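You operate a simulated robot arm through the tools that you are given. There is no shell and no other tool.

The job below is to be done with a simulated robot arm. You get a single attempt, and the scene is never put back.

Task
Park the mixer: dial to 0, socket switch off, splash lid shut, blue scoop in the steel table drawer.
Fine: the lid shuts over the clamped beaker; shut the drawer again.

Only the result counts: the job must be done as asked and must still hold three seconds after the hand-in. Knocking over, shifting, dropping, spilling or breaking anything else fails it. Lids that push on must go on centred and level and be pressed home; caps that screw on are set level and turned clockwise until they are tight.

Robot
A 6-joint arm with a fingered hand, fixed in place. Base frame: the origin is on the floor under the middle of its stand, x ahead of it, y to its left, z up; the work surface is at about z = 700. Lengths are in mm, angles in rad, forces in N, time in s.
It reaches about 1346 mm from its shoulder. Its first joint turns from -2.601 to 2.601 rad. Payload 3.5 kg.
Tool frame: the origin (TCP) lies between the finger pads and is the grasp point; the fingertips stand 26 mm ahead of it; z points along the fingers, y is the line along which they close. The gripper opens to 132 mm; its body begins 73 mm behind the TCP. The gripper is a hand of 4 fingers: y runs from the thumb to the fingers, the wrist lies at [0, 0, -234] in the tool frame, and closing takes about 1.5 s.
Orientation is that of the tool frame in the base frame, as a unit quaternion [x, y, z, w]. With the fingers straight down and closing along the base's y, the tool's x points along the base's -x, its y along +y and its z along -z.

Tools
- The arm moves only by the tool nudge_tool. Its argument "moves" is one flat list of numbers, 7 for each row, row after row: the shift along the base's x, y, z in m, then the turn, a rotation vector about the base's x, y, z in rad, then the opening in per cent of the stroke, from 0 (shut) to 100 (fully open). In form: [x, y, z, rx, ry, rz, grip, x, y, z, rx, ry, rz, grip, ...]. A call has 1 to 20 rows; each row is the pose to reach, as a shift and turn from the pose commanded when the call began. A row lasts 0.2 s, in which the tool goes at most 50 mm and 0.15 rad; a call with a longer step from one row to the next is refused whole, and so is a gripper value outside its range. A pose out of reach is approached as far as the arm can. The call stops where the force on the tool passes 40 N (or 10 N more than at its start, if that is more) or the arm is blocked; 0.2 s more then pass. The fingers move at their own pace (about 72 mm/s each) and stop on an object; they squeeze with about 29 N. The grip force told is the motor's: it shows also when the fingers shut on nothing. Time passes only in rows, and 0.2 s behind the last, so rows that repeat a pose let the fingers close. The reply holds the time, the measured pose of the TCP, the force on the tool along the base axes, the opening and the grip force, in the units named above and with some noise, with the torque about the TCP (base axes, N m) and any sound that the robot's microphone picked up.
- Cameras (640 x 400 px; columns grow to the right, rows downward): "scene" is fixed at [52.8, -498, 1468]; the picture's right is [-0.47, -0.88, 0.00], its down [-0.57, 0.31, -0.76] and it looks along [0.67, -0.36, -0.65] (base axes); focal length 313 px, centre (320, 200). "wrist" rides on the gripper at [68, 2, -97] in the tool frame; the picture's right is [-0.03, 1.00, 0.00], its down [-0.82, -0.02, -0.58] and it looks along [-0.58, -0.01, 0.82] (tool axes); focal length 270 px, centre (320, 200). There is no depth. A picture from a camera that has moved, and an enlarged one, comes with that camera's place and axes in the base frame and with its lens. The place of the scene camera against the robot may be out by one fixed shift of up to 12 mm in any direction.
- capture(camera): a new picture of that camera. The clock stands still meanwhile.
- lift_body(by): slides the trunk up (or, below 0, down) by that many mm; the arm rides with it, the base frame stays. It gives what a move gives, with no picture.
- set_grasp(shape): the hand has 4 fingers and takes this shape, open, in about a second: jaw (thumb against the fingers, like two jaws); tri (thumb and two fingers); tip (a fingertip pinch); poke (one finger out to press); point (the index stretched); flat (the hand flat); cup (the hand cupped); fist (a fist). The gripper value then closes the fingers along that shape, each until it touches; the sizes above hold for jaw. It gives what a move gives, with no picture.
- enlarge(camera, box): a new picture of the part [left, top, right, bottom] of that camera's present view, enlarged. The clock stands still meanwhile.
- job_done(): hands the job in; it is judged then, once.

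Places have to be worked out from the pictures, the camera data and where the tool is seen. Open the gripper and draw the arm clear of the work before you hand the job in, unless the task says otherwise.

The tools are called after ">>>" as a command line: name --argument value ..., lists and objects as JSON in quotes. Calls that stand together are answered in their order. nudge_tool: Moves the arm, as the interface text tells. Its arguments: {"type":"object","properties":{"moves":{"type":"array"}},"required":["moves"]} The other tools are called the same way: lift_body (by) moves the trunk up or down; set_grasp (shape) gives the hand a shape; capture (camera) takes a picture; enlarge (camera, box) takes an enlarged picture of a part of a camera's view; job_done () hands the job in.

At the start:

```text
time: 0.0
eef_pos: [768.9, -590.2, 1016.2]
orientation: [0.0, 1.0, -0.001, 0.0]
ft_force: [-0.3, 0.6, -0.3]
wrist_torque: [-0.04, 0.0, -0.01]
grip_width: 131.6
grasp_force: 0.0
shape: jaw
trunk travel left (down, up): [-914.0, 56.0]
```

scene: 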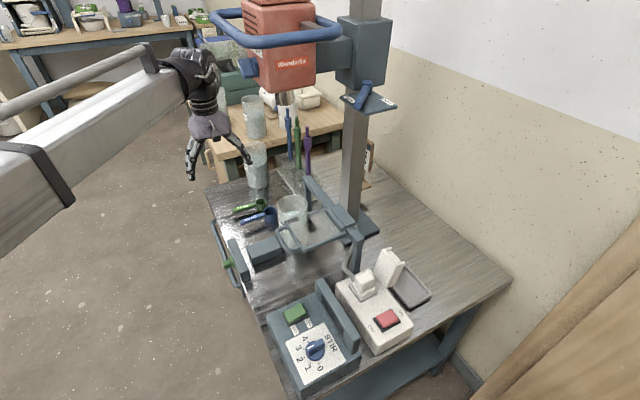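
wrist: 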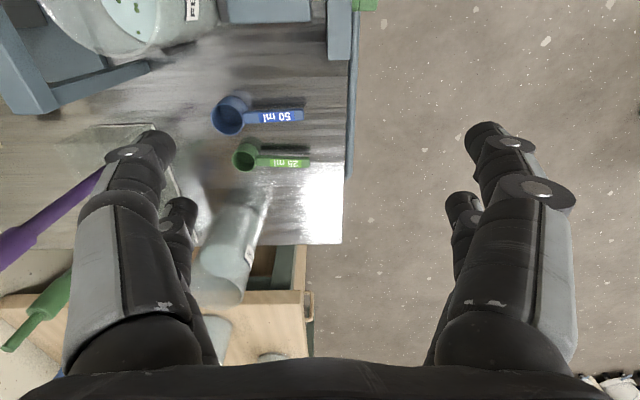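

I start by looking closely at the parts of the scene: the dial box, the socket, the lid and the drawer.

>>> enlarge --camera "scene" --box '[250, 270, 410, 400]'

>>> enlarge --camera "scene" --box '[330, 230, 450, 360]'

>>> enlarge --camera "scene" --box '[200, 160, 400, 300]'

>>> enlarge --camera "wrist" --box '[0, 0, 400, 250]'

```text
3.08 times, centred on (330, 335) of scene
camera zoom: at [52.8, -498.0, 1468.0], right [-0.47, -0.88, 0.0], down [-0.57, 0.31, -0.76], along [0.67, -0.36, -0.65], focal length 963 px, centre (289, -215)
```

zoom: 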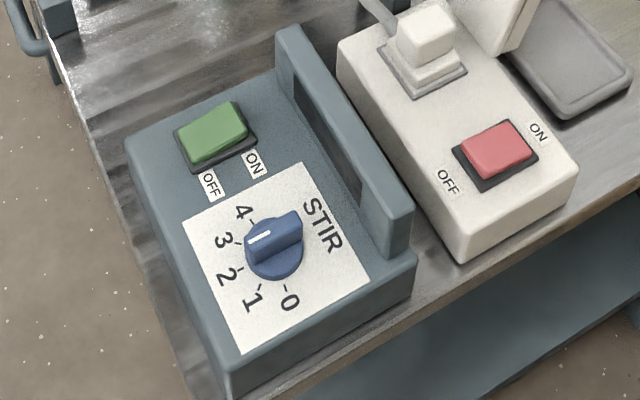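

```text
3.08 times, centred on (390, 295) of scene
camera zoom: at [52.8, -498.0, 1468.0], right [-0.47, -0.88, 0.0], down [-0.57, 0.31, -0.76], along [0.67, -0.36, -0.65], focal length 963 px, centre (105, -92)
```

zoom: 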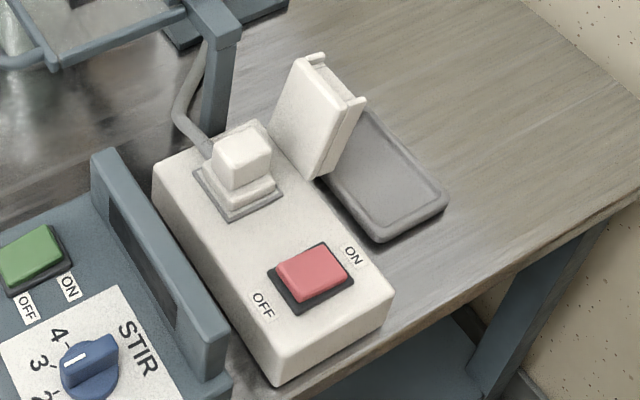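

```text
2.86 times, centred on (300, 230) of scene
camera zoom: at [52.8, -498.0, 1468.0], right [-0.47, -0.88, 0.0], down [-0.57, 0.31, -0.76], along [0.67, -0.36, -0.65], focal length 894 px, centre (377, 114)
```

zoom: 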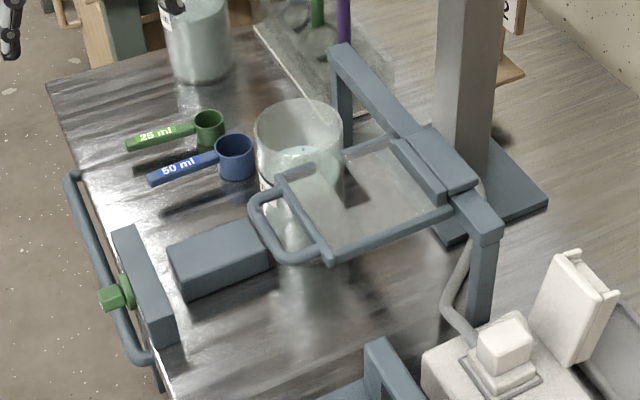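

```text
1.60 times, centred on (200, 125) of wrist
camera zoom: at [701.0, -587.9, 1112.6], right [0.03, 1.0, 0.0], down [0.82, -0.02, 0.58], along [0.58, -0.01, -0.82], focal length 432 px, centre (512, 320)
```

zoom: 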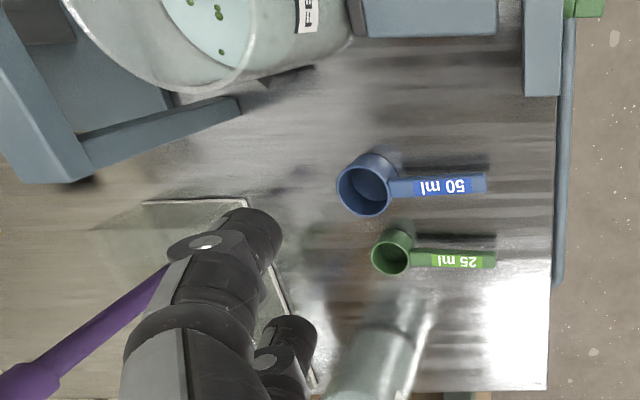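

The dial points near 3–4, the red socket rocker is ON, and the scoop lies at about (818,-720). I move the arm back towards −x at constant height to look down on the dial box and socket with the wrist camera.

>>> nudge_tool --moves '[-0.045, 0, 0, 0, 0, 0, 100, -0.09, 0, 0, 0, 0, 0, 100, -0.135, 0, 0, 0, 0, 0, 100, -0.18, 0, 0, 0, 0, 0, 100, -0.225, 0, 0, 0, 0, 0, 100, -0.27, 0, 0, 0, 0, 0, 100, -0.315, 0, 0, 0, 0, 0, 100, -0.36, 0, 0, 0, 0, 0, 100, -0.405, -0.01, 0, 0, 0, 0, 100, -0.45, -0.03, 0, 0, 0, 0, 100, -0.49, -0.05, 0, 0, 0, 0, 100, -0.53, -0.07, 0, 0, 0, 0, 100]'

```text
time: 2.6
eef_pos: [236.3, -658.4, 1015.8]
orientation: [0.0, 1.0, 0.0, 0.0]
ft_force: [1.3, -0.6, -0.1]
wrist_torque: [0.01, -0.03, -0.01]
grip_width: 131.7
grasp_force: 0.1
shape: jaw
trunk travel left (down, up): [-914.0, 56.0]
```

The arm is now above the dial box; I take pictures from both cameras.

>>> capture --camera "wrist"

>>> capture --camera "scene"

```text
taken
camera wrist: at [169.2, -657.1, 1112.6], right [0.03, 1.0, 0.0], down [0.82, -0.02, 0.58], along [0.58, -0.01, -0.82], focal length 270 px, centre (320, 200)
```

wrist: 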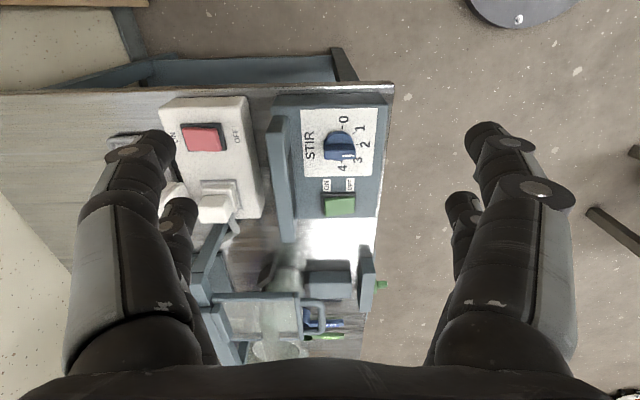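

```text
taken
```

scene: 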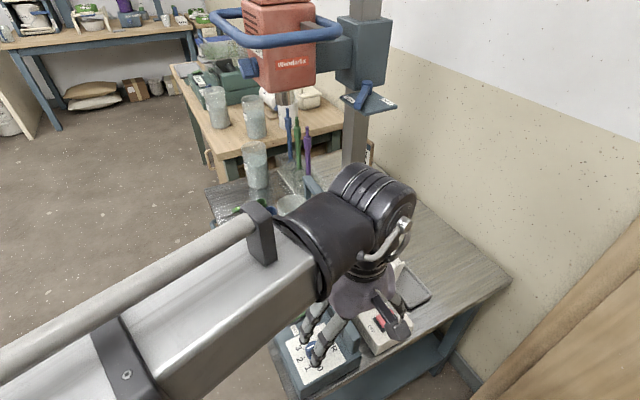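

I enlarge the wrist view on the dial, socket and far lid area.

>>> enlarge --camera "wrist" --box '[150, 70, 400, 226]'

>>> enlarge --camera "wrist" --box '[180, 210, 410, 370]'

```text
2.56 times, centred on (275, 148) of wrist
camera zoom: at [169.2, -657.1, 1112.6], right [0.03, 1.0, 0.0], down [0.82, -0.02, 0.58], along [0.58, -0.01, -0.82], focal length 692 px, centre (435, 333)
```

zoom: 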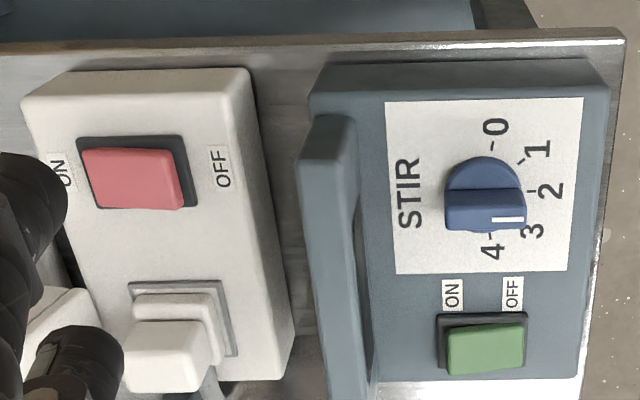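

```text
2.50 times, centred on (295, 290) of wrist
camera zoom: at [169.2, -657.1, 1112.6], right [0.03, 1.0, 0.0], down [0.82, -0.02, 0.58], along [0.58, -0.01, -0.82], focal length 676 px, centre (382, -25)
```

zoom: 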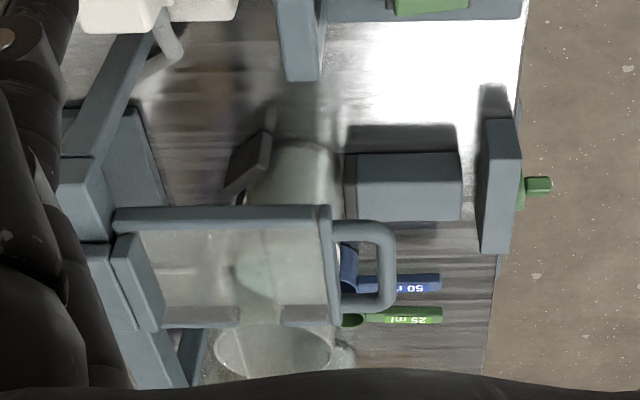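

The dial's pointer faces +y (the "2"), so it needs about +80° (counter-clockwise from above) to reach 0. Now I move toward the lid to view it and the beaker more closely.

>>> nudge_tool --moves '[0.04, 0.015, 0, 0, 0, 0, 100, 0.08, 0.03, 0, 0, 0, 0, 100, 0.12, 0.045, 0, 0, 0, 0, 100, 0.16, 0.058, 0, 0, 0, 0, 100, 0.2, 0.058, 0, 0, 0, 0, 100]'

>>> capture --camera "wrist"

>>> enlarge --camera "wrist" --box '[120, 0, 420, 190]'

```text
time: 3.8
eef_pos: [438.4, -602.4, 1015.3]
orientation: [0.0, 1.0, 0.0, -0.001]
ft_force: [1.1, -0.5, -0.1]
wrist_torque: [-0.05, 0.01, -0.02]
grip_width: 131.8
grasp_force: 0.0
shape: jaw
trunk travel left (down, up): [-914.0, 56.0]
```

```text
taken
camera wrist: at [370.6, -600.9, 1112.5], right [0.03, 1.0, 0.0], down [0.82, -0.02, 0.58], along [0.58, -0.02, -0.82], focal length 270 px, centre (320, 200)
```

wrist: 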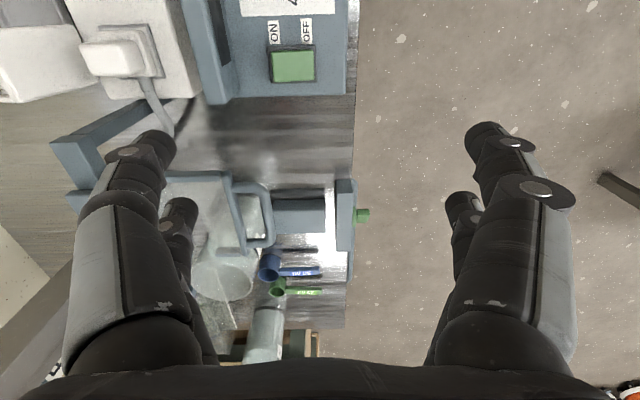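

```text
2.11 times, centred on (270, 95) of wrist
camera zoom: at [370.6, -600.9, 1112.5], right [0.03, 1.0, 0.0], down [0.82, -0.02, 0.58], along [0.58, -0.02, -0.82], focal length 569 px, centre (425, 421)
```

zoom: 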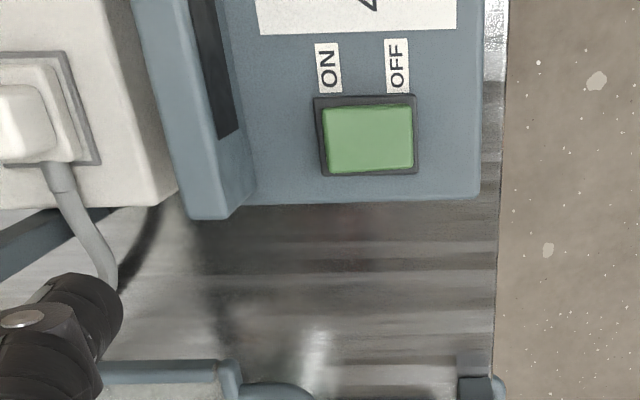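

I enlarge on the lid region of this view.

>>> enlarge --camera "wrist" --box '[140, 150, 400, 312]'

>>> enlarge --camera "wrist" --box '[30, 90, 230, 290]'

```text
2.46 times, centred on (270, 231) of wrist
camera zoom: at [370.6, -600.9, 1112.5], right [0.03, 1.0, 0.0], down [0.82, -0.02, 0.58], along [0.58, -0.02, -0.82], focal length 665 px, centre (443, 124)
```

zoom: 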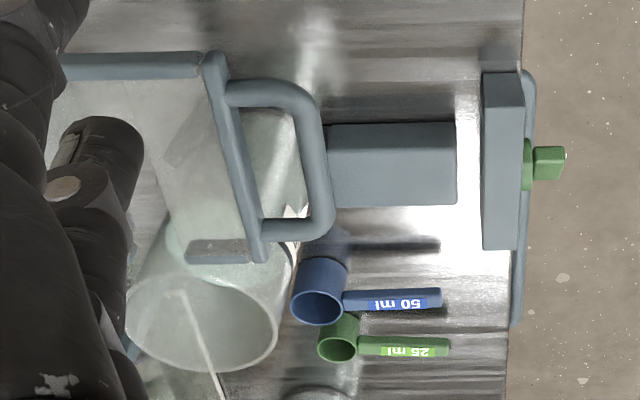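

```text
2.00 times, centred on (130, 190) of wrist
camera zoom: at [370.6, -600.9, 1112.5], right [0.03, 1.0, 0.0], down [0.82, -0.02, 0.58], along [0.58, -0.02, -0.82], focal length 541 px, centre (700, 220)
```

zoom: 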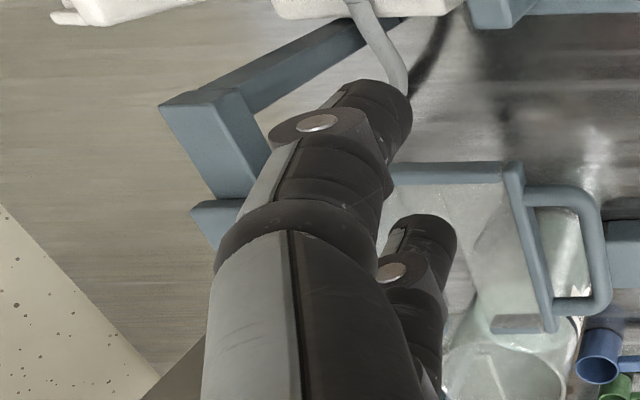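

Triangulating between views: lid frame spans x≈506–610, y≈-819…-698 at z≈873, with its U-handle end at (557,-660,875). The beaker rim centre is about (647,-734,893), so the lid looks as if it may slide. I tilt the hand to look more horizontally along +x and check this.

>>> nudge_tool --moves '[-0.01, -0.007, -0.012, 0, -0.131, 0, 100, -0.02, -0.014, -0.024, 0, -0.262, 0, 100, -0.03, -0.021, -0.036, 0, -0.393, 0, 100, -0.04, -0.028, -0.048, 0, -0.524, 0, 100, -0.05, -0.035, -0.06, 0, -0.655, 0, 100, -0.06, -0.04, -0.07, 0, -0.785, 0, 100]'

>>> capture --camera "wrist"

>>> enlarge --camera "wrist" --box '[140, 20, 440, 210]'

```text
time: 5.2
eef_pos: [382.0, -643.5, 1083.5]
orientation: [0.001, 0.924, -0.001, 0.382]
ft_force: [0.2, 0.1, -0.1]
wrist_torque: [0.01, -0.02, -0.02]
grip_width: 132.1
grasp_force: 0.0
shape: jaw
out of reach, approached as far as the arm can: row 1, 2, 3, 4, 5, 6
trunk travel left (down, up): [-914.0, 56.0]
```

```text
taken
camera wrist: at [265.1, -641.9, 1104.4], right [0.02, 1.0, 0.02], down [0.17, -0.02, 0.99], along [0.99, -0.01, -0.17], focal length 270 px, centre (320, 200)
```

wrist: 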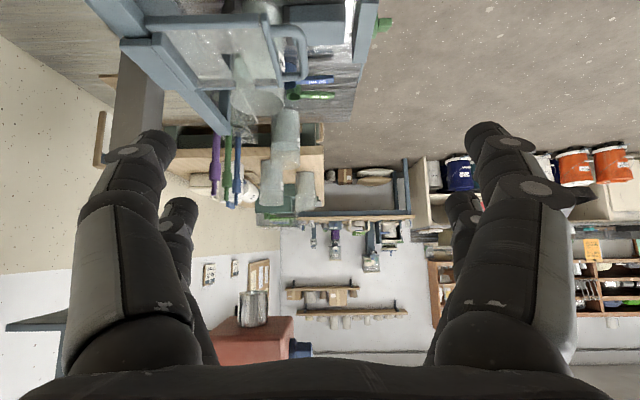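

```text
2.11 times, centred on (290, 115) of wrist
camera zoom: at [265.1, -641.9, 1104.4], right [0.02, 1.0, 0.02], down [0.17, -0.02, 0.99], along [0.99, -0.01, -0.17], focal length 569 px, centre (383, 379)
```

zoom: 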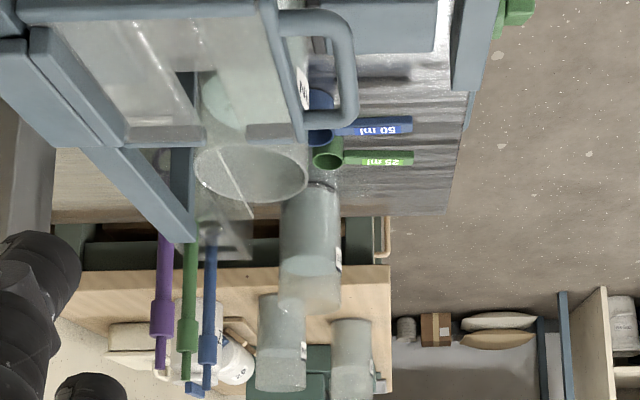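

The z target could not be reached with the trunk this high, so I lower the trunk by 140 mm (the path below the hand is clear down to about z 900) and look again.

>>> lift_body --by -140

>>> capture --camera "wrist"

>>> enlarge --camera "wrist" --box '[140, 60, 440, 250]'

>>> capture --camera "scene"

```text
time: 6.9
eef_pos: [381.5, -643.1, 943.7]
orientation: [0.001, 0.924, -0.001, 0.382]
ft_force: [-0.5, 0.5, -0.2]
wrist_torque: [-0.01, 0.06, 0.0]
grip_width: 132.0
grasp_force: 0.0
shape: jaw
trunk travel left (down, up): [-774.0, 196.0]
```

```text
taken
camera wrist: at [265.3, -641.7, 964.3], right [0.02, 1.0, 0.02], down [0.17, -0.02, 0.99], along [0.99, -0.01, -0.17], focal length 270 px, centre (320, 200)
```

wrist: 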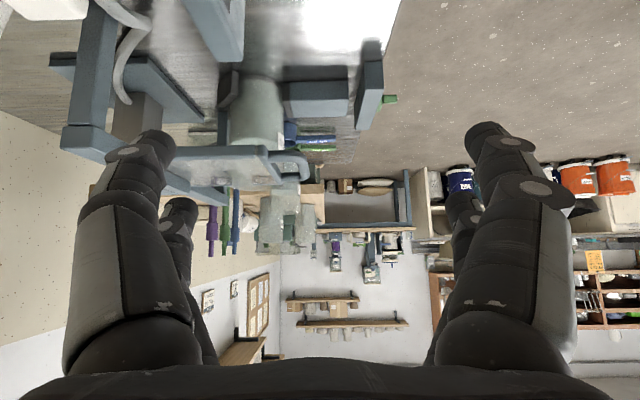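

```text
2.11 times, centred on (290, 155) of wrist
camera zoom: at [265.3, -641.7, 964.3], right [0.02, 1.0, 0.02], down [0.17, -0.02, 0.99], along [0.99, -0.01, -0.17], focal length 569 px, centre (383, 295)
```

zoom: 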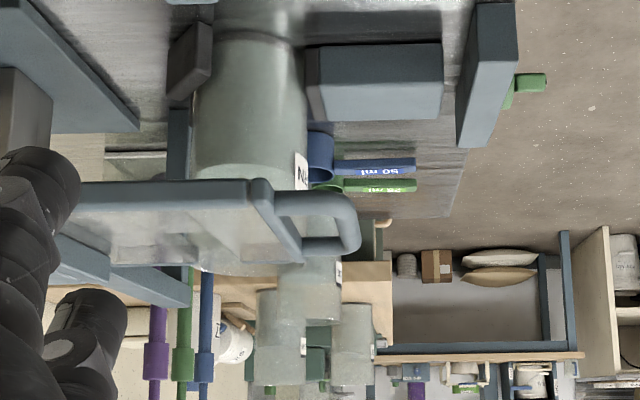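

```text
taken
```

scene: 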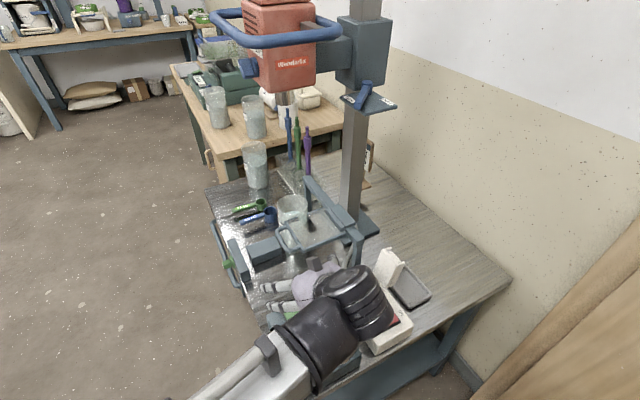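

The lid is level at z≈877 and sits beside the beaker (rim centre ≈(668,-744,876)) with a carriage on the beam; it looks like a sliding lid. I enlarge the scene camera tightly on the lid carriage and its slotted far edge.

>>> enlarge --camera "scene" --box '[270, 165, 390, 265]'

>>> enlarge --camera "scene" --box '[200, 190, 300, 300]'

>>> enlarge --camera "wrist" --box '[40, 40, 200, 220]'

```text
4.00 times, centred on (330, 215) of scene
camera zoom: at [52.8, -498.0, 1468.0], right [-0.47, -0.88, 0.0], down [-0.57, 0.31, -0.76], along [0.67, -0.36, -0.65], focal length 1251 px, centre (280, 140)
```

zoom: 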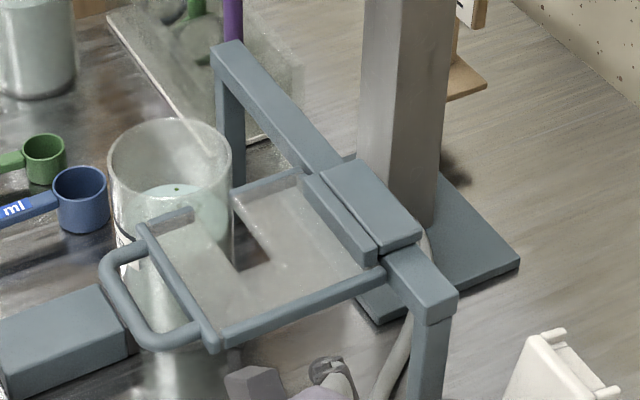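

```text
3.64 times, centred on (250, 245) of scene
camera zoom: at [52.8, -498.0, 1468.0], right [-0.47, -0.88, 0.0], down [-0.57, 0.31, -0.76], along [0.67, -0.36, -0.65], focal length 1138 px, centre (574, 36)
```

zoom: 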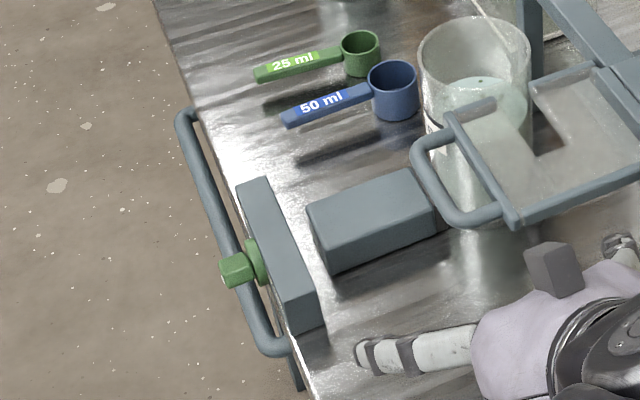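

```text
2.22 times, centred on (120, 130) of wrist
camera zoom: at [265.3, -641.7, 964.3], right [0.02, 1.0, 0.02], down [0.17, -0.02, 0.99], along [0.99, -0.01, -0.17], focal length 601 px, centre (764, 356)
```

zoom: 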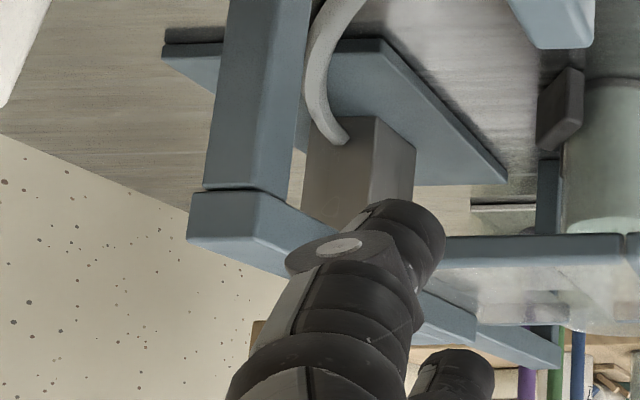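

It is clearly a sliding lid: a carriage on the rail and a slotted clear plate, to be pushed toward +x over the beaker. Next the dial: I bring the hand back vertical above the knob at about (306,-634), staying at z≈910.

>>> nudge_tool --moves '[-0.012, 0.002, 0.0, 0, 0.131, 0, 100, -0.025, 0.004, 0.0, 0, 0.262, 0, 100, -0.038, 0.006, -0.005, 0, 0.393, 0, 100, -0.05, 0.008, -0.012, 0, 0.524, 0, 100, -0.063, 0.009, -0.02, 0, 0.655, 0, 100, -0.075, 0.01, -0.03, 0, 0.785, 0, 100]'

```text
time: 8.3
eef_pos: [306.4, -632.9, 875.1]
orientation: [0.0, 1.0, 0.001, -0.002]
ft_force: [0.4, 0.1, 0.2]
wrist_torque: [-0.02, -0.01, 0.0]
grip_width: 131.8
grasp_force: 0.1
shape: jaw
out of reach, approached as far as the arm can: row 1, 2, 3, 4, 5, 6
trunk travel left (down, up): [-774.0, 196.0]
```

The height came out at 875 rather than 913, i.e. the wrist height seems tied to the trunk. I test whether nudge can change z at all with a small upward move.

>>> nudge_tool --moves '[0, 0, 0.02, 0, 0, 0, 100, 0, 0, 0.03, 0, 0, 0, 100]'

>>> capture --camera "wrist"

```text
time: 8.9
eef_pos: [307.1, -633.4, 875.2]
orientation: [0.0, 1.0, 0.0, 0.0]
ft_force: [-0.1, -0.6, -0.8]
wrist_torque: [0.02, 0.0, 0.01]
grip_width: 131.8
grasp_force: 0.0
shape: jaw
out of reach, approached as far as the arm can: row 1, 2
trunk travel left (down, up): [-774.0, 196.0]
```

```text
taken
camera wrist: at [237.9, -631.4, 972.8], right [0.03, 1.0, 0.0], down [0.82, -0.02, 0.58], along [0.58, -0.01, -0.82], focal length 270 px, centre (320, 200)
```

wrist: 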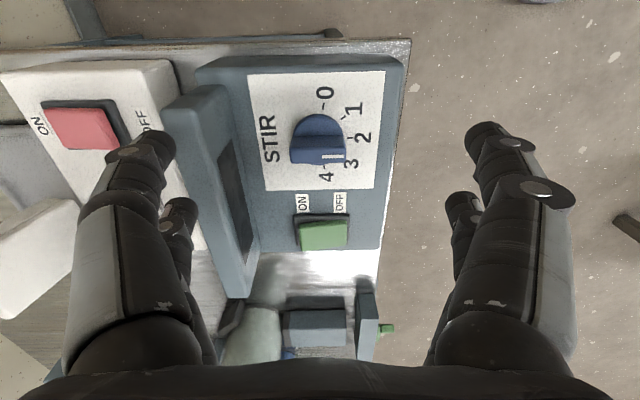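

Confirmed: the arm moves only horizontally and tilts the wrist; heights come from the trunk. I enlarge on the dial to locate it precisely.

>>> enlarge --camera "wrist" --box '[230, 50, 420, 200]'

>>> enlarge --camera "wrist" --box '[0, 20, 200, 170]'

```text
2.67 times, centred on (325, 125) of wrist
camera zoom: at [237.9, -631.4, 972.8], right [0.03, 1.0, 0.0], down [0.82, -0.02, 0.58], along [0.58, -0.01, -0.82], focal length 721 px, centre (307, 400)
```

zoom: 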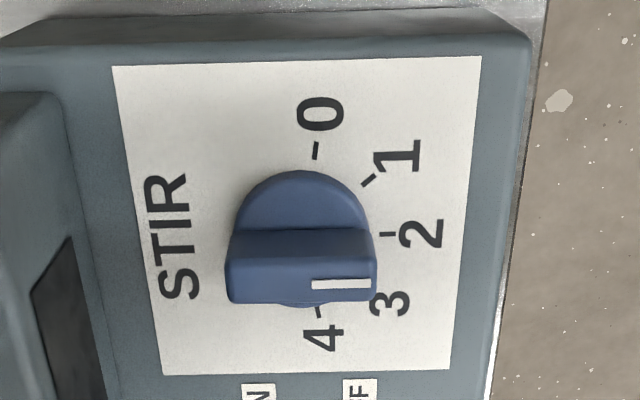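

```text
2.67 times, centred on (100, 95) of wrist
camera zoom: at [237.9, -631.4, 972.8], right [0.03, 1.0, 0.0], down [0.82, -0.02, 0.58], along [0.58, -0.01, -0.82], focal length 721 px, centre (907, 480)
```

zoom: 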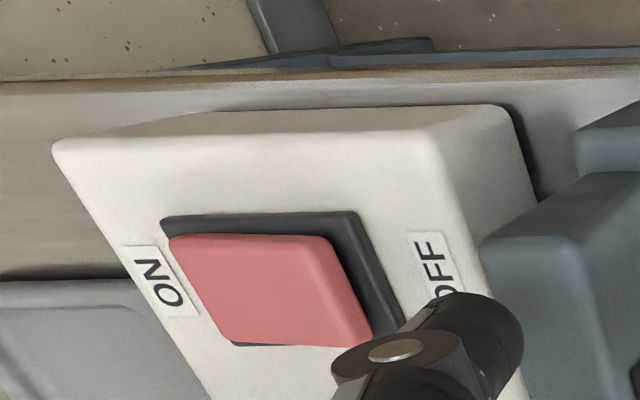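

Triangulation gives: dial axis ≈(325,-634.6), panel z≈763, ridge 12.6×40 mm topping at z≈793, marks 40° apart (so +80° to the 0). I rotate the hand −90° about z above the knob and half-close the fingers so they'll straddle the ridge.

>>> nudge_tool --moves '[0.002, 0, 0, 0, 0, -0.143, 50, 0.004, 0, 0, 0, 0, -0.286, 50, 0.006, 0, 0, 0, 0, -0.429, 50, 0.008, 0, 0, 0, 0, -0.571, 50, 0.01, 0, 0, 0, 0, -0.714, 50, 0.012, 0, 0, 0, 0, -0.857, 50, 0.014, 0, 0, 0, 0, -1.0, 50, 0.016, 0, 0, 0, 0, -1.143, 50, 0.018, -0.001, 0, 0, 0, -1.286, 50, 0.018, -0.001, 0, 0, 0, -1.429, 50, 0.018, -0.001, 0, 0, 0, -1.571, 50]'

>>> capture --camera "wrist"

>>> enlarge --camera "wrist" --box '[220, 40, 420, 200]'

```text
time: 11.3
eef_pos: [323.8, -637.1, 875.0]
orientation: [0.708, 0.706, 0.001, -0.001]
ft_force: [-0.4, -0.2, 0.2]
wrist_torque: [-0.02, 0.01, 0.03]
grip_width: 66.8
grasp_force: 0.1
shape: jaw
trunk travel left (down, up): [-774.0, 196.0]
```

```text
taken
camera wrist: at [325.3, -567.4, 972.8], right [1.0, -0.03, 0.0], down [-0.02, -0.82, 0.58], along [-0.02, -0.58, -0.82], focal length 270 px, centre (320, 200)
```

wrist: 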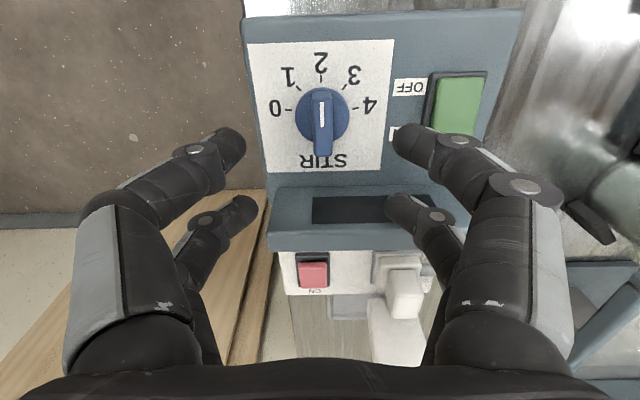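

```text
2.50 times, centred on (320, 120) of wrist
camera zoom: at [325.3, -567.4, 972.8], right [1.0, -0.03, 0.0], down [-0.02, -0.82, 0.58], along [-0.02, -0.58, -0.82], focal length 676 px, centre (320, 400)
```

zoom: 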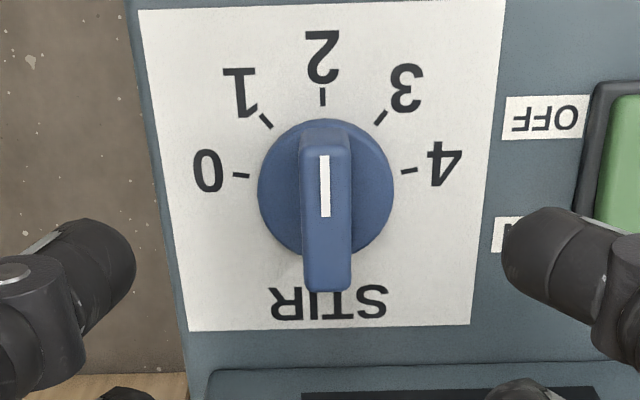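

The knob's axis measures (324.5,-634); the TCP is at (323.8,-637), so I trim by (+0.7,+3) mm and lower the trunk 60 mm.

>>> nudge_tool --moves '[0.001, 0.003, 0, 0, 0, 0, 50, 0.001, 0.003, 0, 0, 0, 0, 50]'

>>> lift_body --by -55

>>> capture --camera "wrist"

>>> capture --camera "scene"

```text
time: 11.9
eef_pos: [325.1, -630.9, 875.9]
orientation: [0.708, 0.706, 0.0, 0.0]
ft_force: [0.0, -0.5, 0.6]
wrist_torque: [0.02, 0.0, -0.02]
grip_width: 66.6
grasp_force: 0.1
shape: jaw
trunk travel left (down, up): [-774.0, 196.0]
```

```text
time: 12.8
eef_pos: [324.3, -631.7, 819.2]
orientation: [0.707, 0.707, 0.0, -0.001]
ft_force: [0.0, -0.2, -0.4]
wrist_torque: [-0.01, -0.02, -0.02]
grip_width: 66.6
grasp_force: 0.0
shape: jaw
trunk travel left (down, up): [-719.0, 251.0]
```

```text
taken
camera wrist: at [326.1, -564.1, 917.8], right [1.0, -0.03, 0.0], down [-0.02, -0.82, 0.58], along [-0.02, -0.58, -0.82], focal length 270 px, centre (320, 200)
```

wrist: 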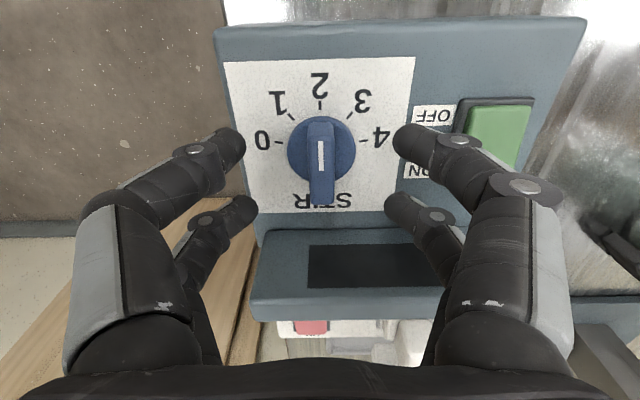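

```text
taken
```

scene: 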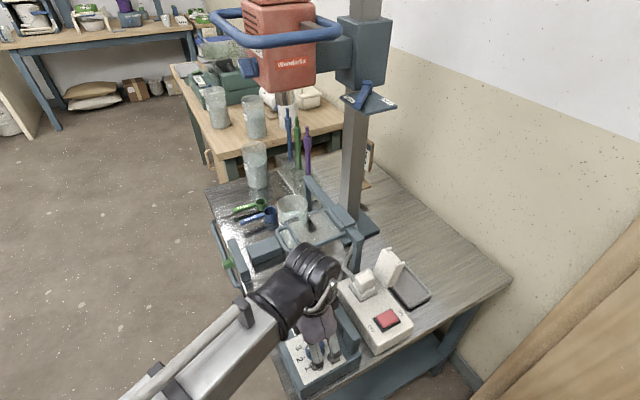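

I verify centring by enlarging the view on the knob at this lower height.

>>> enlarge --camera "wrist" --box '[220, 90, 420, 250]'

```text
2.50 times, centred on (320, 170) of wrist
camera zoom: at [326.1, -564.1, 917.8], right [1.0, -0.03, 0.0], down [-0.02, -0.82, 0.58], along [-0.02, -0.58, -0.82], focal length 676 px, centre (320, 275)
```

zoom: 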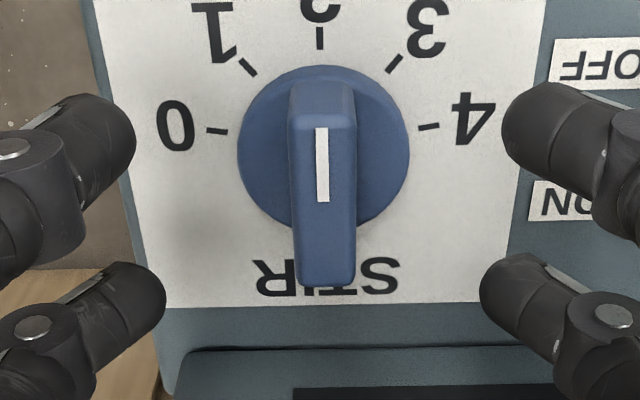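

The knob's centre is about (+0.7,-1.2) mm from the tool axis; I trim by that and lower 16 mm so the tips sit ~6 mm above the disc.

>>> nudge_tool --moves '[0.0007, -0.0012, 0, 0, 0, 0, 50, 0.0007, -0.0012, 0, 0, 0, 0, 50]'

>>> lift_body --by -16

>>> enlarge --camera "wrist" --box '[220, 100, 420, 260]'

```text
time: 13.4
eef_pos: [325.5, -632.8, 820.3]
orientation: [0.707, 0.707, 0.0, -0.001]
ft_force: [0.3, -0.2, 0.1]
wrist_torque: [0.02, 0.02, -0.01]
grip_width: 66.7
grasp_force: 0.0
shape: jaw
trunk travel left (down, up): [-719.0, 251.0]
```

```text
time: 14.1
eef_pos: [324.8, -633.2, 805.5]
orientation: [0.707, 0.707, 0.001, -0.002]
ft_force: [0.1, 0.5, 0.6]
wrist_torque: [-0.02, 0.01, -0.02]
grip_width: 66.6
grasp_force: 0.0
shape: jaw
trunk travel left (down, up): [-703.0, 267.0]
```

```text
2.50 times, centred on (320, 180) of wrist
camera zoom: at [326.6, -565.4, 901.7], right [1.0, -0.03, 0.0], down [-0.02, -0.82, 0.58], along [-0.02, -0.58, -0.82], focal length 676 px, centre (320, 250)
```

zoom: 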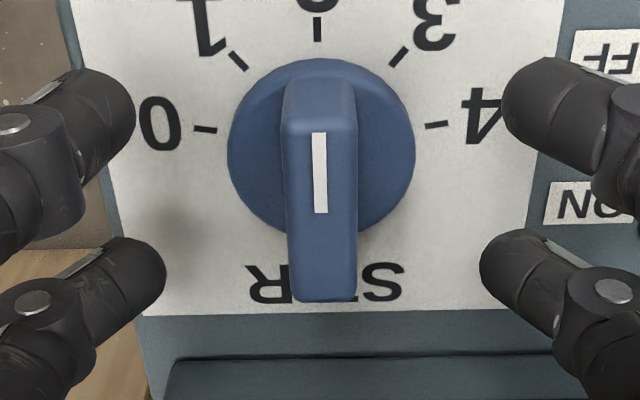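

Well centred. I close the fingers on the ridge.

>>> nudge_tool --moves '[0, 0, 0, 0, 0, 0, 25, 0, 0, 0, 0, 0, 0, 10, 0, 0, 0, 0, 0, 0, 0, 0, 0, 0, 0, 0, 0, 0, 0, 0, 0, 0, 0, 0, 0]'

>>> enlarge --camera "wrist" --box '[220, 100, 420, 260]'

```text
time: 15.3
eef_pos: [325.2, -632.6, 804.2]
orientation: [0.707, 0.707, 0.0, 0.0]
ft_force: [-1.1, 2.0, -8.5]
wrist_torque: [0.05, 0.05, 0.02]
grip_width: 7.7
grasp_force: 28.9
shape: jaw
trunk travel left (down, up): [-703.0, 267.0]
```

```text
2.50 times, centred on (320, 180) of wrist
camera zoom: at [326.7, -565.5, 901.5], right [1.0, -0.03, 0.0], down [-0.02, -0.82, 0.58], along [-0.02, -0.58, -0.82], focal length 676 px, centre (320, 250)
```

zoom: 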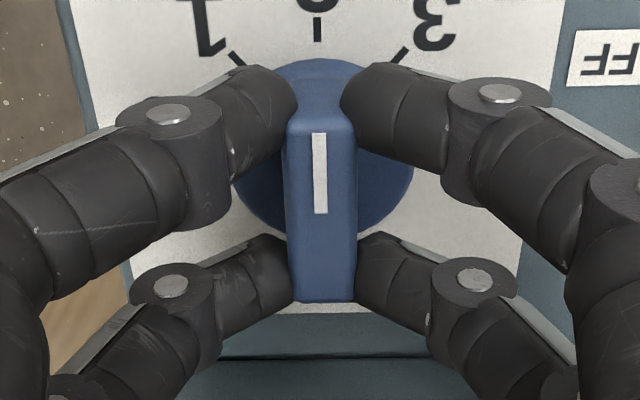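

The ridge is gripped (29 N). I now turn +80° about z toward the 0 mark.

>>> nudge_tool --moves '[0, 0, 0, 0, 0, 0.127, 0, 0, 0, 0, 0, 0, 0.254, 0, 0, 0, 0, 0, 0, 0.381, 0, 0, 0, 0, 0, 0, 0.508, 0, 0, 0, 0, 0, 0, 0.635, 0, 0, 0, 0, 0, 0, 0.762, 0, 0, 0, 0, 0, 0, 0.889, 0, 0, 0, 0, 0, 0, 1.016, 0, 0, 0, 0, 0, 0, 1.143, 0, 0, 0, 0, 0, 0, 1.27, 0, 0, 0, 0, 0, 0, 1.396, 0, 0, 0, 0, 0, 0, 1.396, 0]'

>>> capture --camera "wrist"

>>> enlarge --camera "wrist" --box '[220, 100, 420, 260]'

```text
time: 17.9
eef_pos: [323.8, -635.1, 804.3]
orientation: [0.086, 0.996, -0.001, -0.003]
ft_force: [-14.1, -8.8, -5.5]
wrist_torque: [-0.2, 0.3, 0.01]
grip_width: 7.9
grasp_force: 29.3
shape: jaw
trunk travel left (down, up): [-703.0, 267.0]
```

```text
taken
camera wrist: at [257.2, -621.0, 901.5], right [0.2, 0.98, 0.0], down [0.8, -0.16, 0.58], along [0.56, -0.11, -0.82], focal length 270 px, centre (320, 200)
```

wrist: 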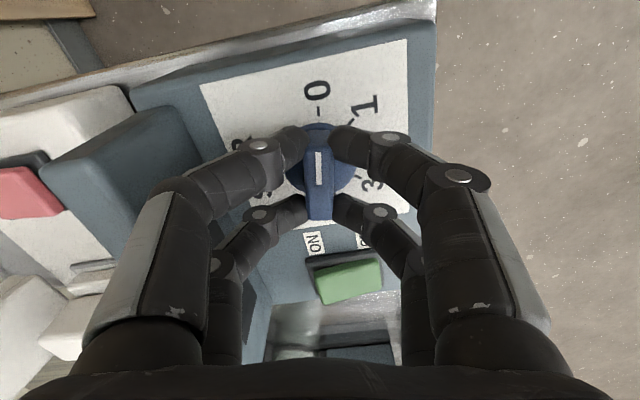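

```text
2.50 times, centred on (320, 180) of wrist
camera zoom: at [257.2, -621.0, 901.5], right [0.2, 0.98, 0.0], down [0.8, -0.16, 0.58], along [0.56, -0.11, -0.82], focal length 676 px, centre (320, 250)
```

zoom: 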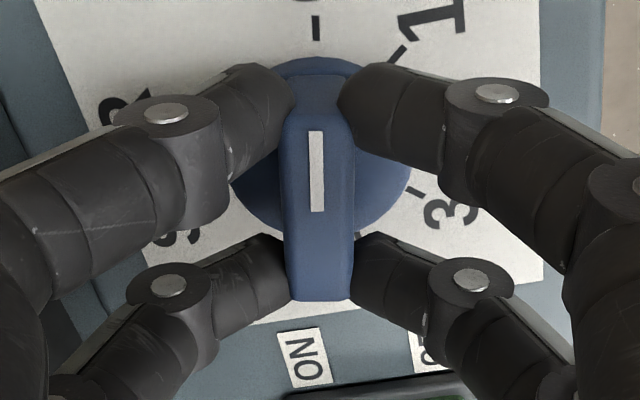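

The pointer now lines up with the 0 tick (hand turned 80.1°). I relieve the small side load, open the fingers only to about 28 % (rail nearby) and lift away.

>>> nudge_tool --moves '[-0.0008, -0.0005, 0, 0, 0, 0, 0, -0.0008, -0.0005, 0, 0, 0, 0, 10, -0.0008, -0.0005, 0, 0, 0, 0, 20, -0.0008, -0.0005, 0, 0, 0, 0, 28, -0.0008, -0.0005, 0, 0, 0, 0, 28, -0.0008, -0.0005, 0, 0, 0, 0, 28]'

>>> lift_body --by 60

>>> capture --camera "wrist"

>>> enlarge --camera "wrist" --box '[220, 40, 420, 200]'

```text
time: 19.3
eef_pos: [323.9, -632.4, 803.5]
orientation: [0.088, 0.996, 0.001, -0.001]
ft_force: [0.4, 0.3, -0.1]
wrist_torque: [-0.01, 0.0, -0.01]
grip_width: 36.7
grasp_force: 0.0
shape: jaw
trunk travel left (down, up): [-703.0, 267.0]
```

```text
time: 20.3
eef_pos: [324.0, -633.2, 863.7]
orientation: [0.088, 0.996, 0.001, -0.001]
ft_force: [0.0, 1.1, 0.2]
wrist_torque: [0.03, 0.01, -0.02]
grip_width: 36.7
grasp_force: 0.1
shape: jaw
trunk travel left (down, up): [-763.0, 207.0]
```

```text
taken
camera wrist: at [257.3, -619.8, 961.7], right [0.2, 0.98, 0.0], down [0.8, -0.16, 0.58], along [0.56, -0.12, -0.82], focal length 270 px, centre (320, 200)
```

wrist: 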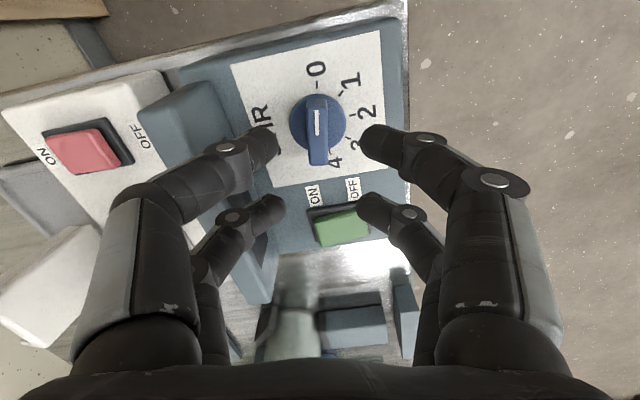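

```text
2.50 times, centred on (320, 120) of wrist
camera zoom: at [257.3, -619.8, 961.7], right [0.2, 0.98, 0.0], down [0.8, -0.16, 0.58], along [0.56, -0.12, -0.82], focal length 676 px, centre (320, 400)
```

zoom: 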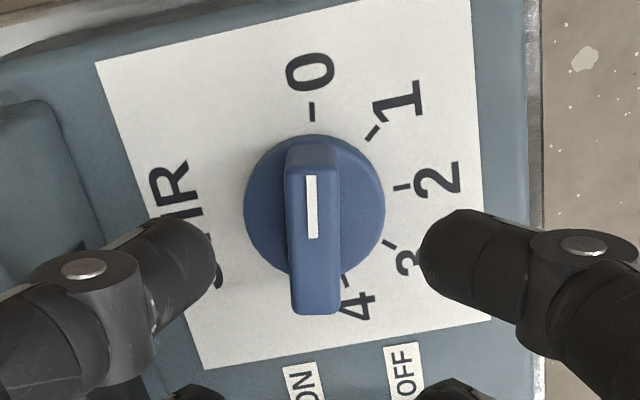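

The dial sits on 0. Now the socket: the rocker centre triangulates to (308,-818,769) with its OFF end toward +y. I raise the trunk, shape the hand to "poke" and look at where the finger is.

>>> lift_body --by 90

>>> set_grasp --shape "poke"

>>> capture --camera "wrist"

>>> capture --camera "scene"

```text
time: 21.5
eef_pos: [323.1, -633.0, 954.9]
orientation: [0.088, 0.996, 0.0, -0.001]
ft_force: [0.3, -0.3, -0.2]
wrist_torque: [0.02, 0.04, -0.02]
grip_width: 36.7
grasp_force: 0.0
shape: jaw
trunk travel left (down, up): [-853.0, 117.0]
```

```text
time: 22.4
eef_pos: [324.2, -634.1, 955.3]
orientation: [0.087, 0.996, 0.0, -0.001]
ft_force: [0.4, -0.4, -0.5]
wrist_torque: [-0.01, 0.03, -0.01]
grip_width: 0.0
grasp_force: 0.1
shape: poke
trunk travel left (down, up): [-853.0, 117.0]
```

```text
taken
camera wrist: at [257.2, -619.7, 1051.8], right [0.2, 0.98, 0.0], down [0.8, -0.16, 0.58], along [0.56, -0.12, -0.82], focal length 270 px, centre (320, 200)
```

wrist: 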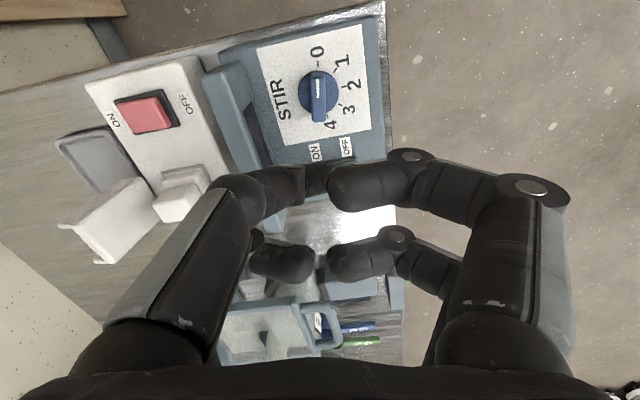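

```text
taken
```

scene: 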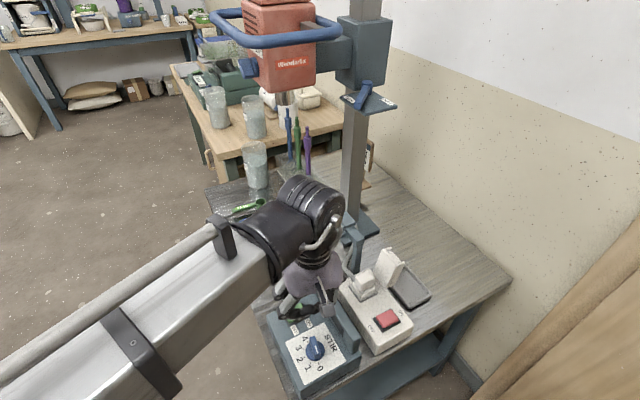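

The poke shape leaves no clearly protruding finger in view; I try the "point" shape and compare.

>>> set_grasp --shape "point"

>>> capture --camera "wrist"

>>> enlarge --camera "scene" --box '[230, 180, 430, 350]'

```text
time: 23.3
eef_pos: [323.8, -634.2, 954.6]
orientation: [0.088, 0.996, 0.0, -0.001]
ft_force: [0.3, 0.2, -1.0]
wrist_torque: [0.03, -0.02, -0.02]
grip_width: 0.0
grasp_force: 0.1
shape: point
trunk travel left (down, up): [-853.0, 117.0]
```

```text
taken
camera wrist: at [257.2, -619.7, 1051.8], right [0.2, 0.98, 0.0], down [0.8, -0.16, 0.58], along [0.56, -0.12, -0.82], focal length 270 px, centre (320, 200)
```

wrist: 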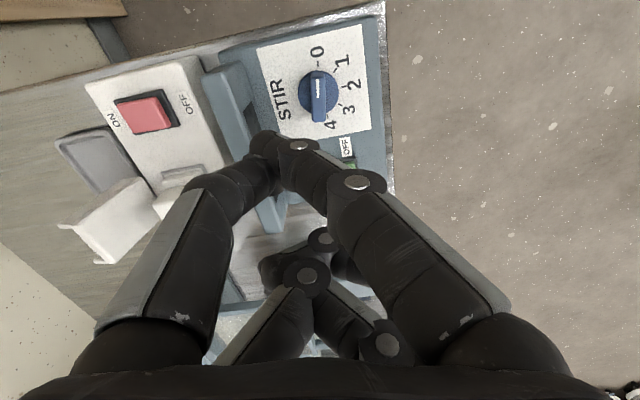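

```text
2.35 times, centred on (330, 265) of scene
camera zoom: at [52.8, -498.0, 1468.0], right [-0.47, -0.88, 0.0], down [-0.57, 0.31, -0.76], along [0.67, -0.36, -0.65], focal length 736 px, centre (296, 47)
```

zoom: 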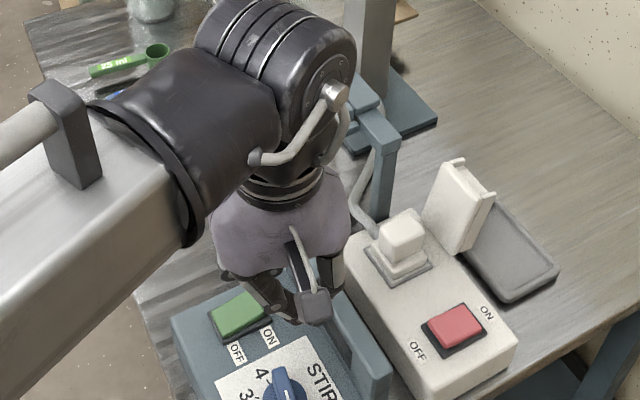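

In the "point" shape the two near fingers stretch together to one tip while the others are folded back. I enlarge to pin down the tip's location in the tool frame.

>>> enlarge --camera "wrist" --box '[180, 90, 420, 290]'

```text
2.00 times, centred on (300, 190) of wrist
camera zoom: at [257.2, -619.7, 1051.8], right [0.2, 0.98, 0.0], down [0.8, -0.16, 0.58], along [0.56, -0.12, -0.82], focal length 541 px, centre (360, 220)
```

zoom: 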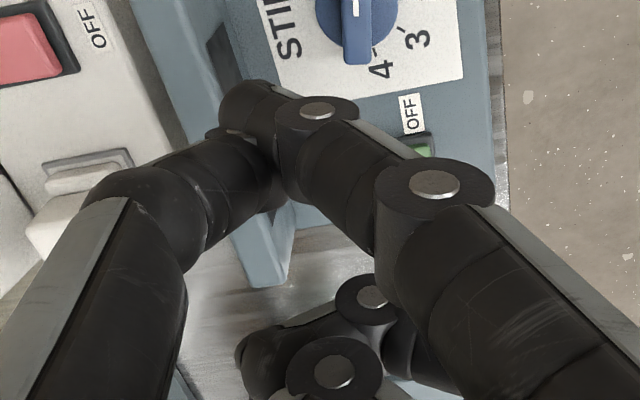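

I also try the "tip" pinch shape, closed, to see whether it gives a clearer single pressing point.

>>> set_grasp --shape "tip"

>>> capture --camera "wrist"

>>> nudge_tool --moves '[0, 0, 0, 0, 0, 0, 50, 0, 0, 0, 0, 0, 0, 0, 0, 0, 0, 0, 0, 0, 0, 0, 0, 0, 0, 0, 0, 0, 0, 0, 0, 0, 0, 0, 0, 0, 0, 0, 0, 0, 0, 0, 0, 0, 0, 0, 0, 0, 0]'

>>> capture --camera "wrist"

```text
time: 24.2
eef_pos: [324.0, -633.1, 955.0]
orientation: [0.088, 0.996, 0.0, -0.001]
ft_force: [0.0, 0.5, 0.2]
wrist_torque: [0.02, -0.01, 0.0]
grip_width: 132.0
grasp_force: 0.0
shape: tip
trunk travel left (down, up): [-853.0, 117.0]
```

```text
taken
camera wrist: at [257.2, -619.7, 1051.8], right [0.2, 0.98, 0.0], down [0.8, -0.16, 0.58], along [0.56, -0.12, -0.82], focal length 270 px, centre (320, 200)
```

wrist: 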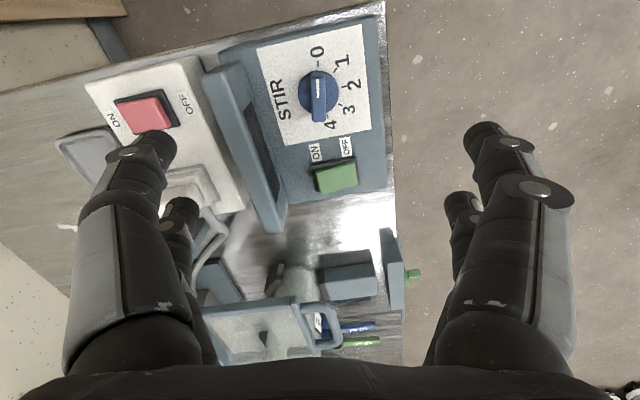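

```text
time: 25.8
eef_pos: [323.3, -633.4, 954.7]
orientation: [0.089, 0.996, 0.001, 0.0]
ft_force: [-0.8, 0.8, -0.1]
wrist_torque: [0.01, 0.0, 0.0]
grip_width: 0.0
grasp_force: 28.9
shape: tip
trunk travel left (down, up): [-853.0, 117.0]
```

```text
taken
camera wrist: at [257.2, -619.7, 1051.8], right [0.2, 0.98, 0.0], down [0.8, -0.16, 0.58], along [0.56, -0.12, -0.82], focal length 270 px, centre (320, 200)
```

wrist: 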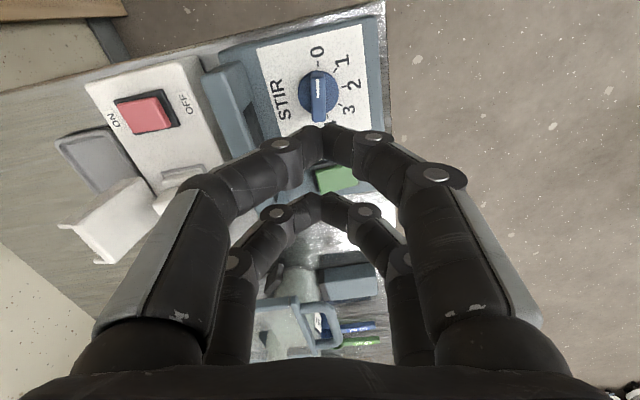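

"tip" closes both pairs equally, so "point" is the better poker: its tip is about (20,-24,+26) in the tool frame with the other pair curled ~45 mm back. I go back to "point" and move over the socket with the hand turned +90°, keeping clear of the plug and rail.

>>> set_grasp --shape "point"

>>> nudge_tool --moves '[-0.003, -0.012, 0, 0, 0, 0.145, 100, -0.006, -0.024, 0, 0, 0, 0.29, 100, -0.01, -0.037, 0, 0, 0, 0.436, 100, -0.013, -0.049, 0, 0, 0, 0.581, 100, -0.016, -0.061, 0, 0, 0, 0.727, 100, -0.02, -0.074, 0, 0, 0, 0.872, 100, -0.023, -0.086, 0, 0, 0, 1.017, 100, -0.026, -0.098, 0, 0, 0, 1.163, 100, -0.03, -0.11, 0, 0, 0, 1.308, 100, -0.033, -0.122, 0, 0, 0, 1.454, 100, -0.036, -0.135, 0, 0, 0, 1.6, 100, -0.04, -0.147, 0, 0, 0, 1.745, 100]'

>>> capture --camera "wrist"

>>> capture --camera "scene"

```text
time: 26.7
eef_pos: [323.4, -633.0, 954.6]
orientation: [0.089, 0.996, 0.0, -0.001]
ft_force: [0.3, -0.3, 0.3]
wrist_torque: [0.0, 0.01, 0.0]
grip_width: 0.0
grasp_force: 0.1
shape: point
trunk travel left (down, up): [-853.0, 117.0]
```

```text
time: 29.3
eef_pos: [453.6, -623.9, 959.3]
orientation: [-0.249, 0.964, -0.062, -0.066]
ft_force: [-1.1, 0.5, -1.0]
wrist_torque: [-0.03, -0.04, 0.04]
grip_width: 0.0
grasp_force: 0.1
shape: point
out of reach, approached as far as the arm can: row 4, 5, 6, 7, 8, 9, 10, 11, 12
trunk travel left (down, up): [-853.0, 117.0]
```

```text
taken
camera wrist: at [403.6, -639.0, 1065.4], right [-0.47, 0.88, -0.09], down [0.77, 0.46, 0.44], along [0.43, 0.13, -0.89], focal length 270 px, centre (320, 200)
```

wrist: 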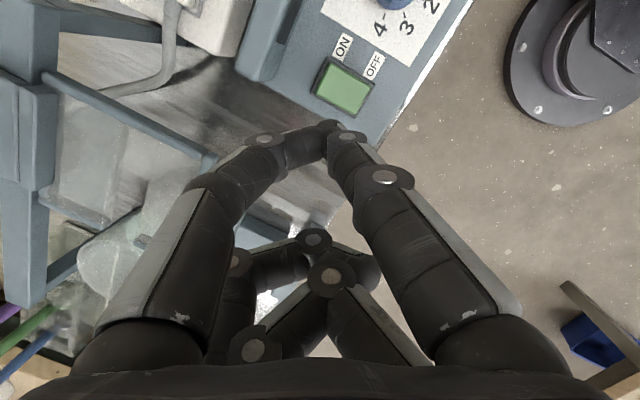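

```text
taken
```

scene: 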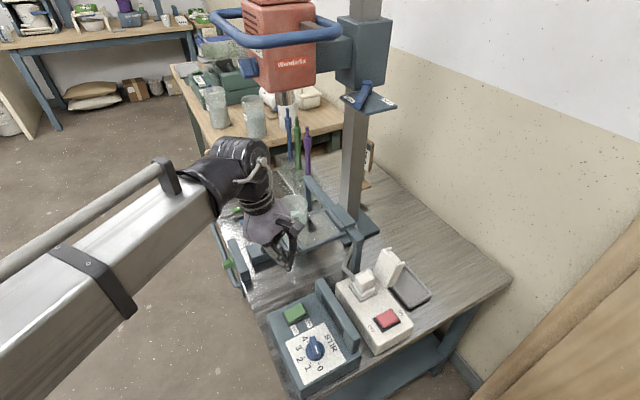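

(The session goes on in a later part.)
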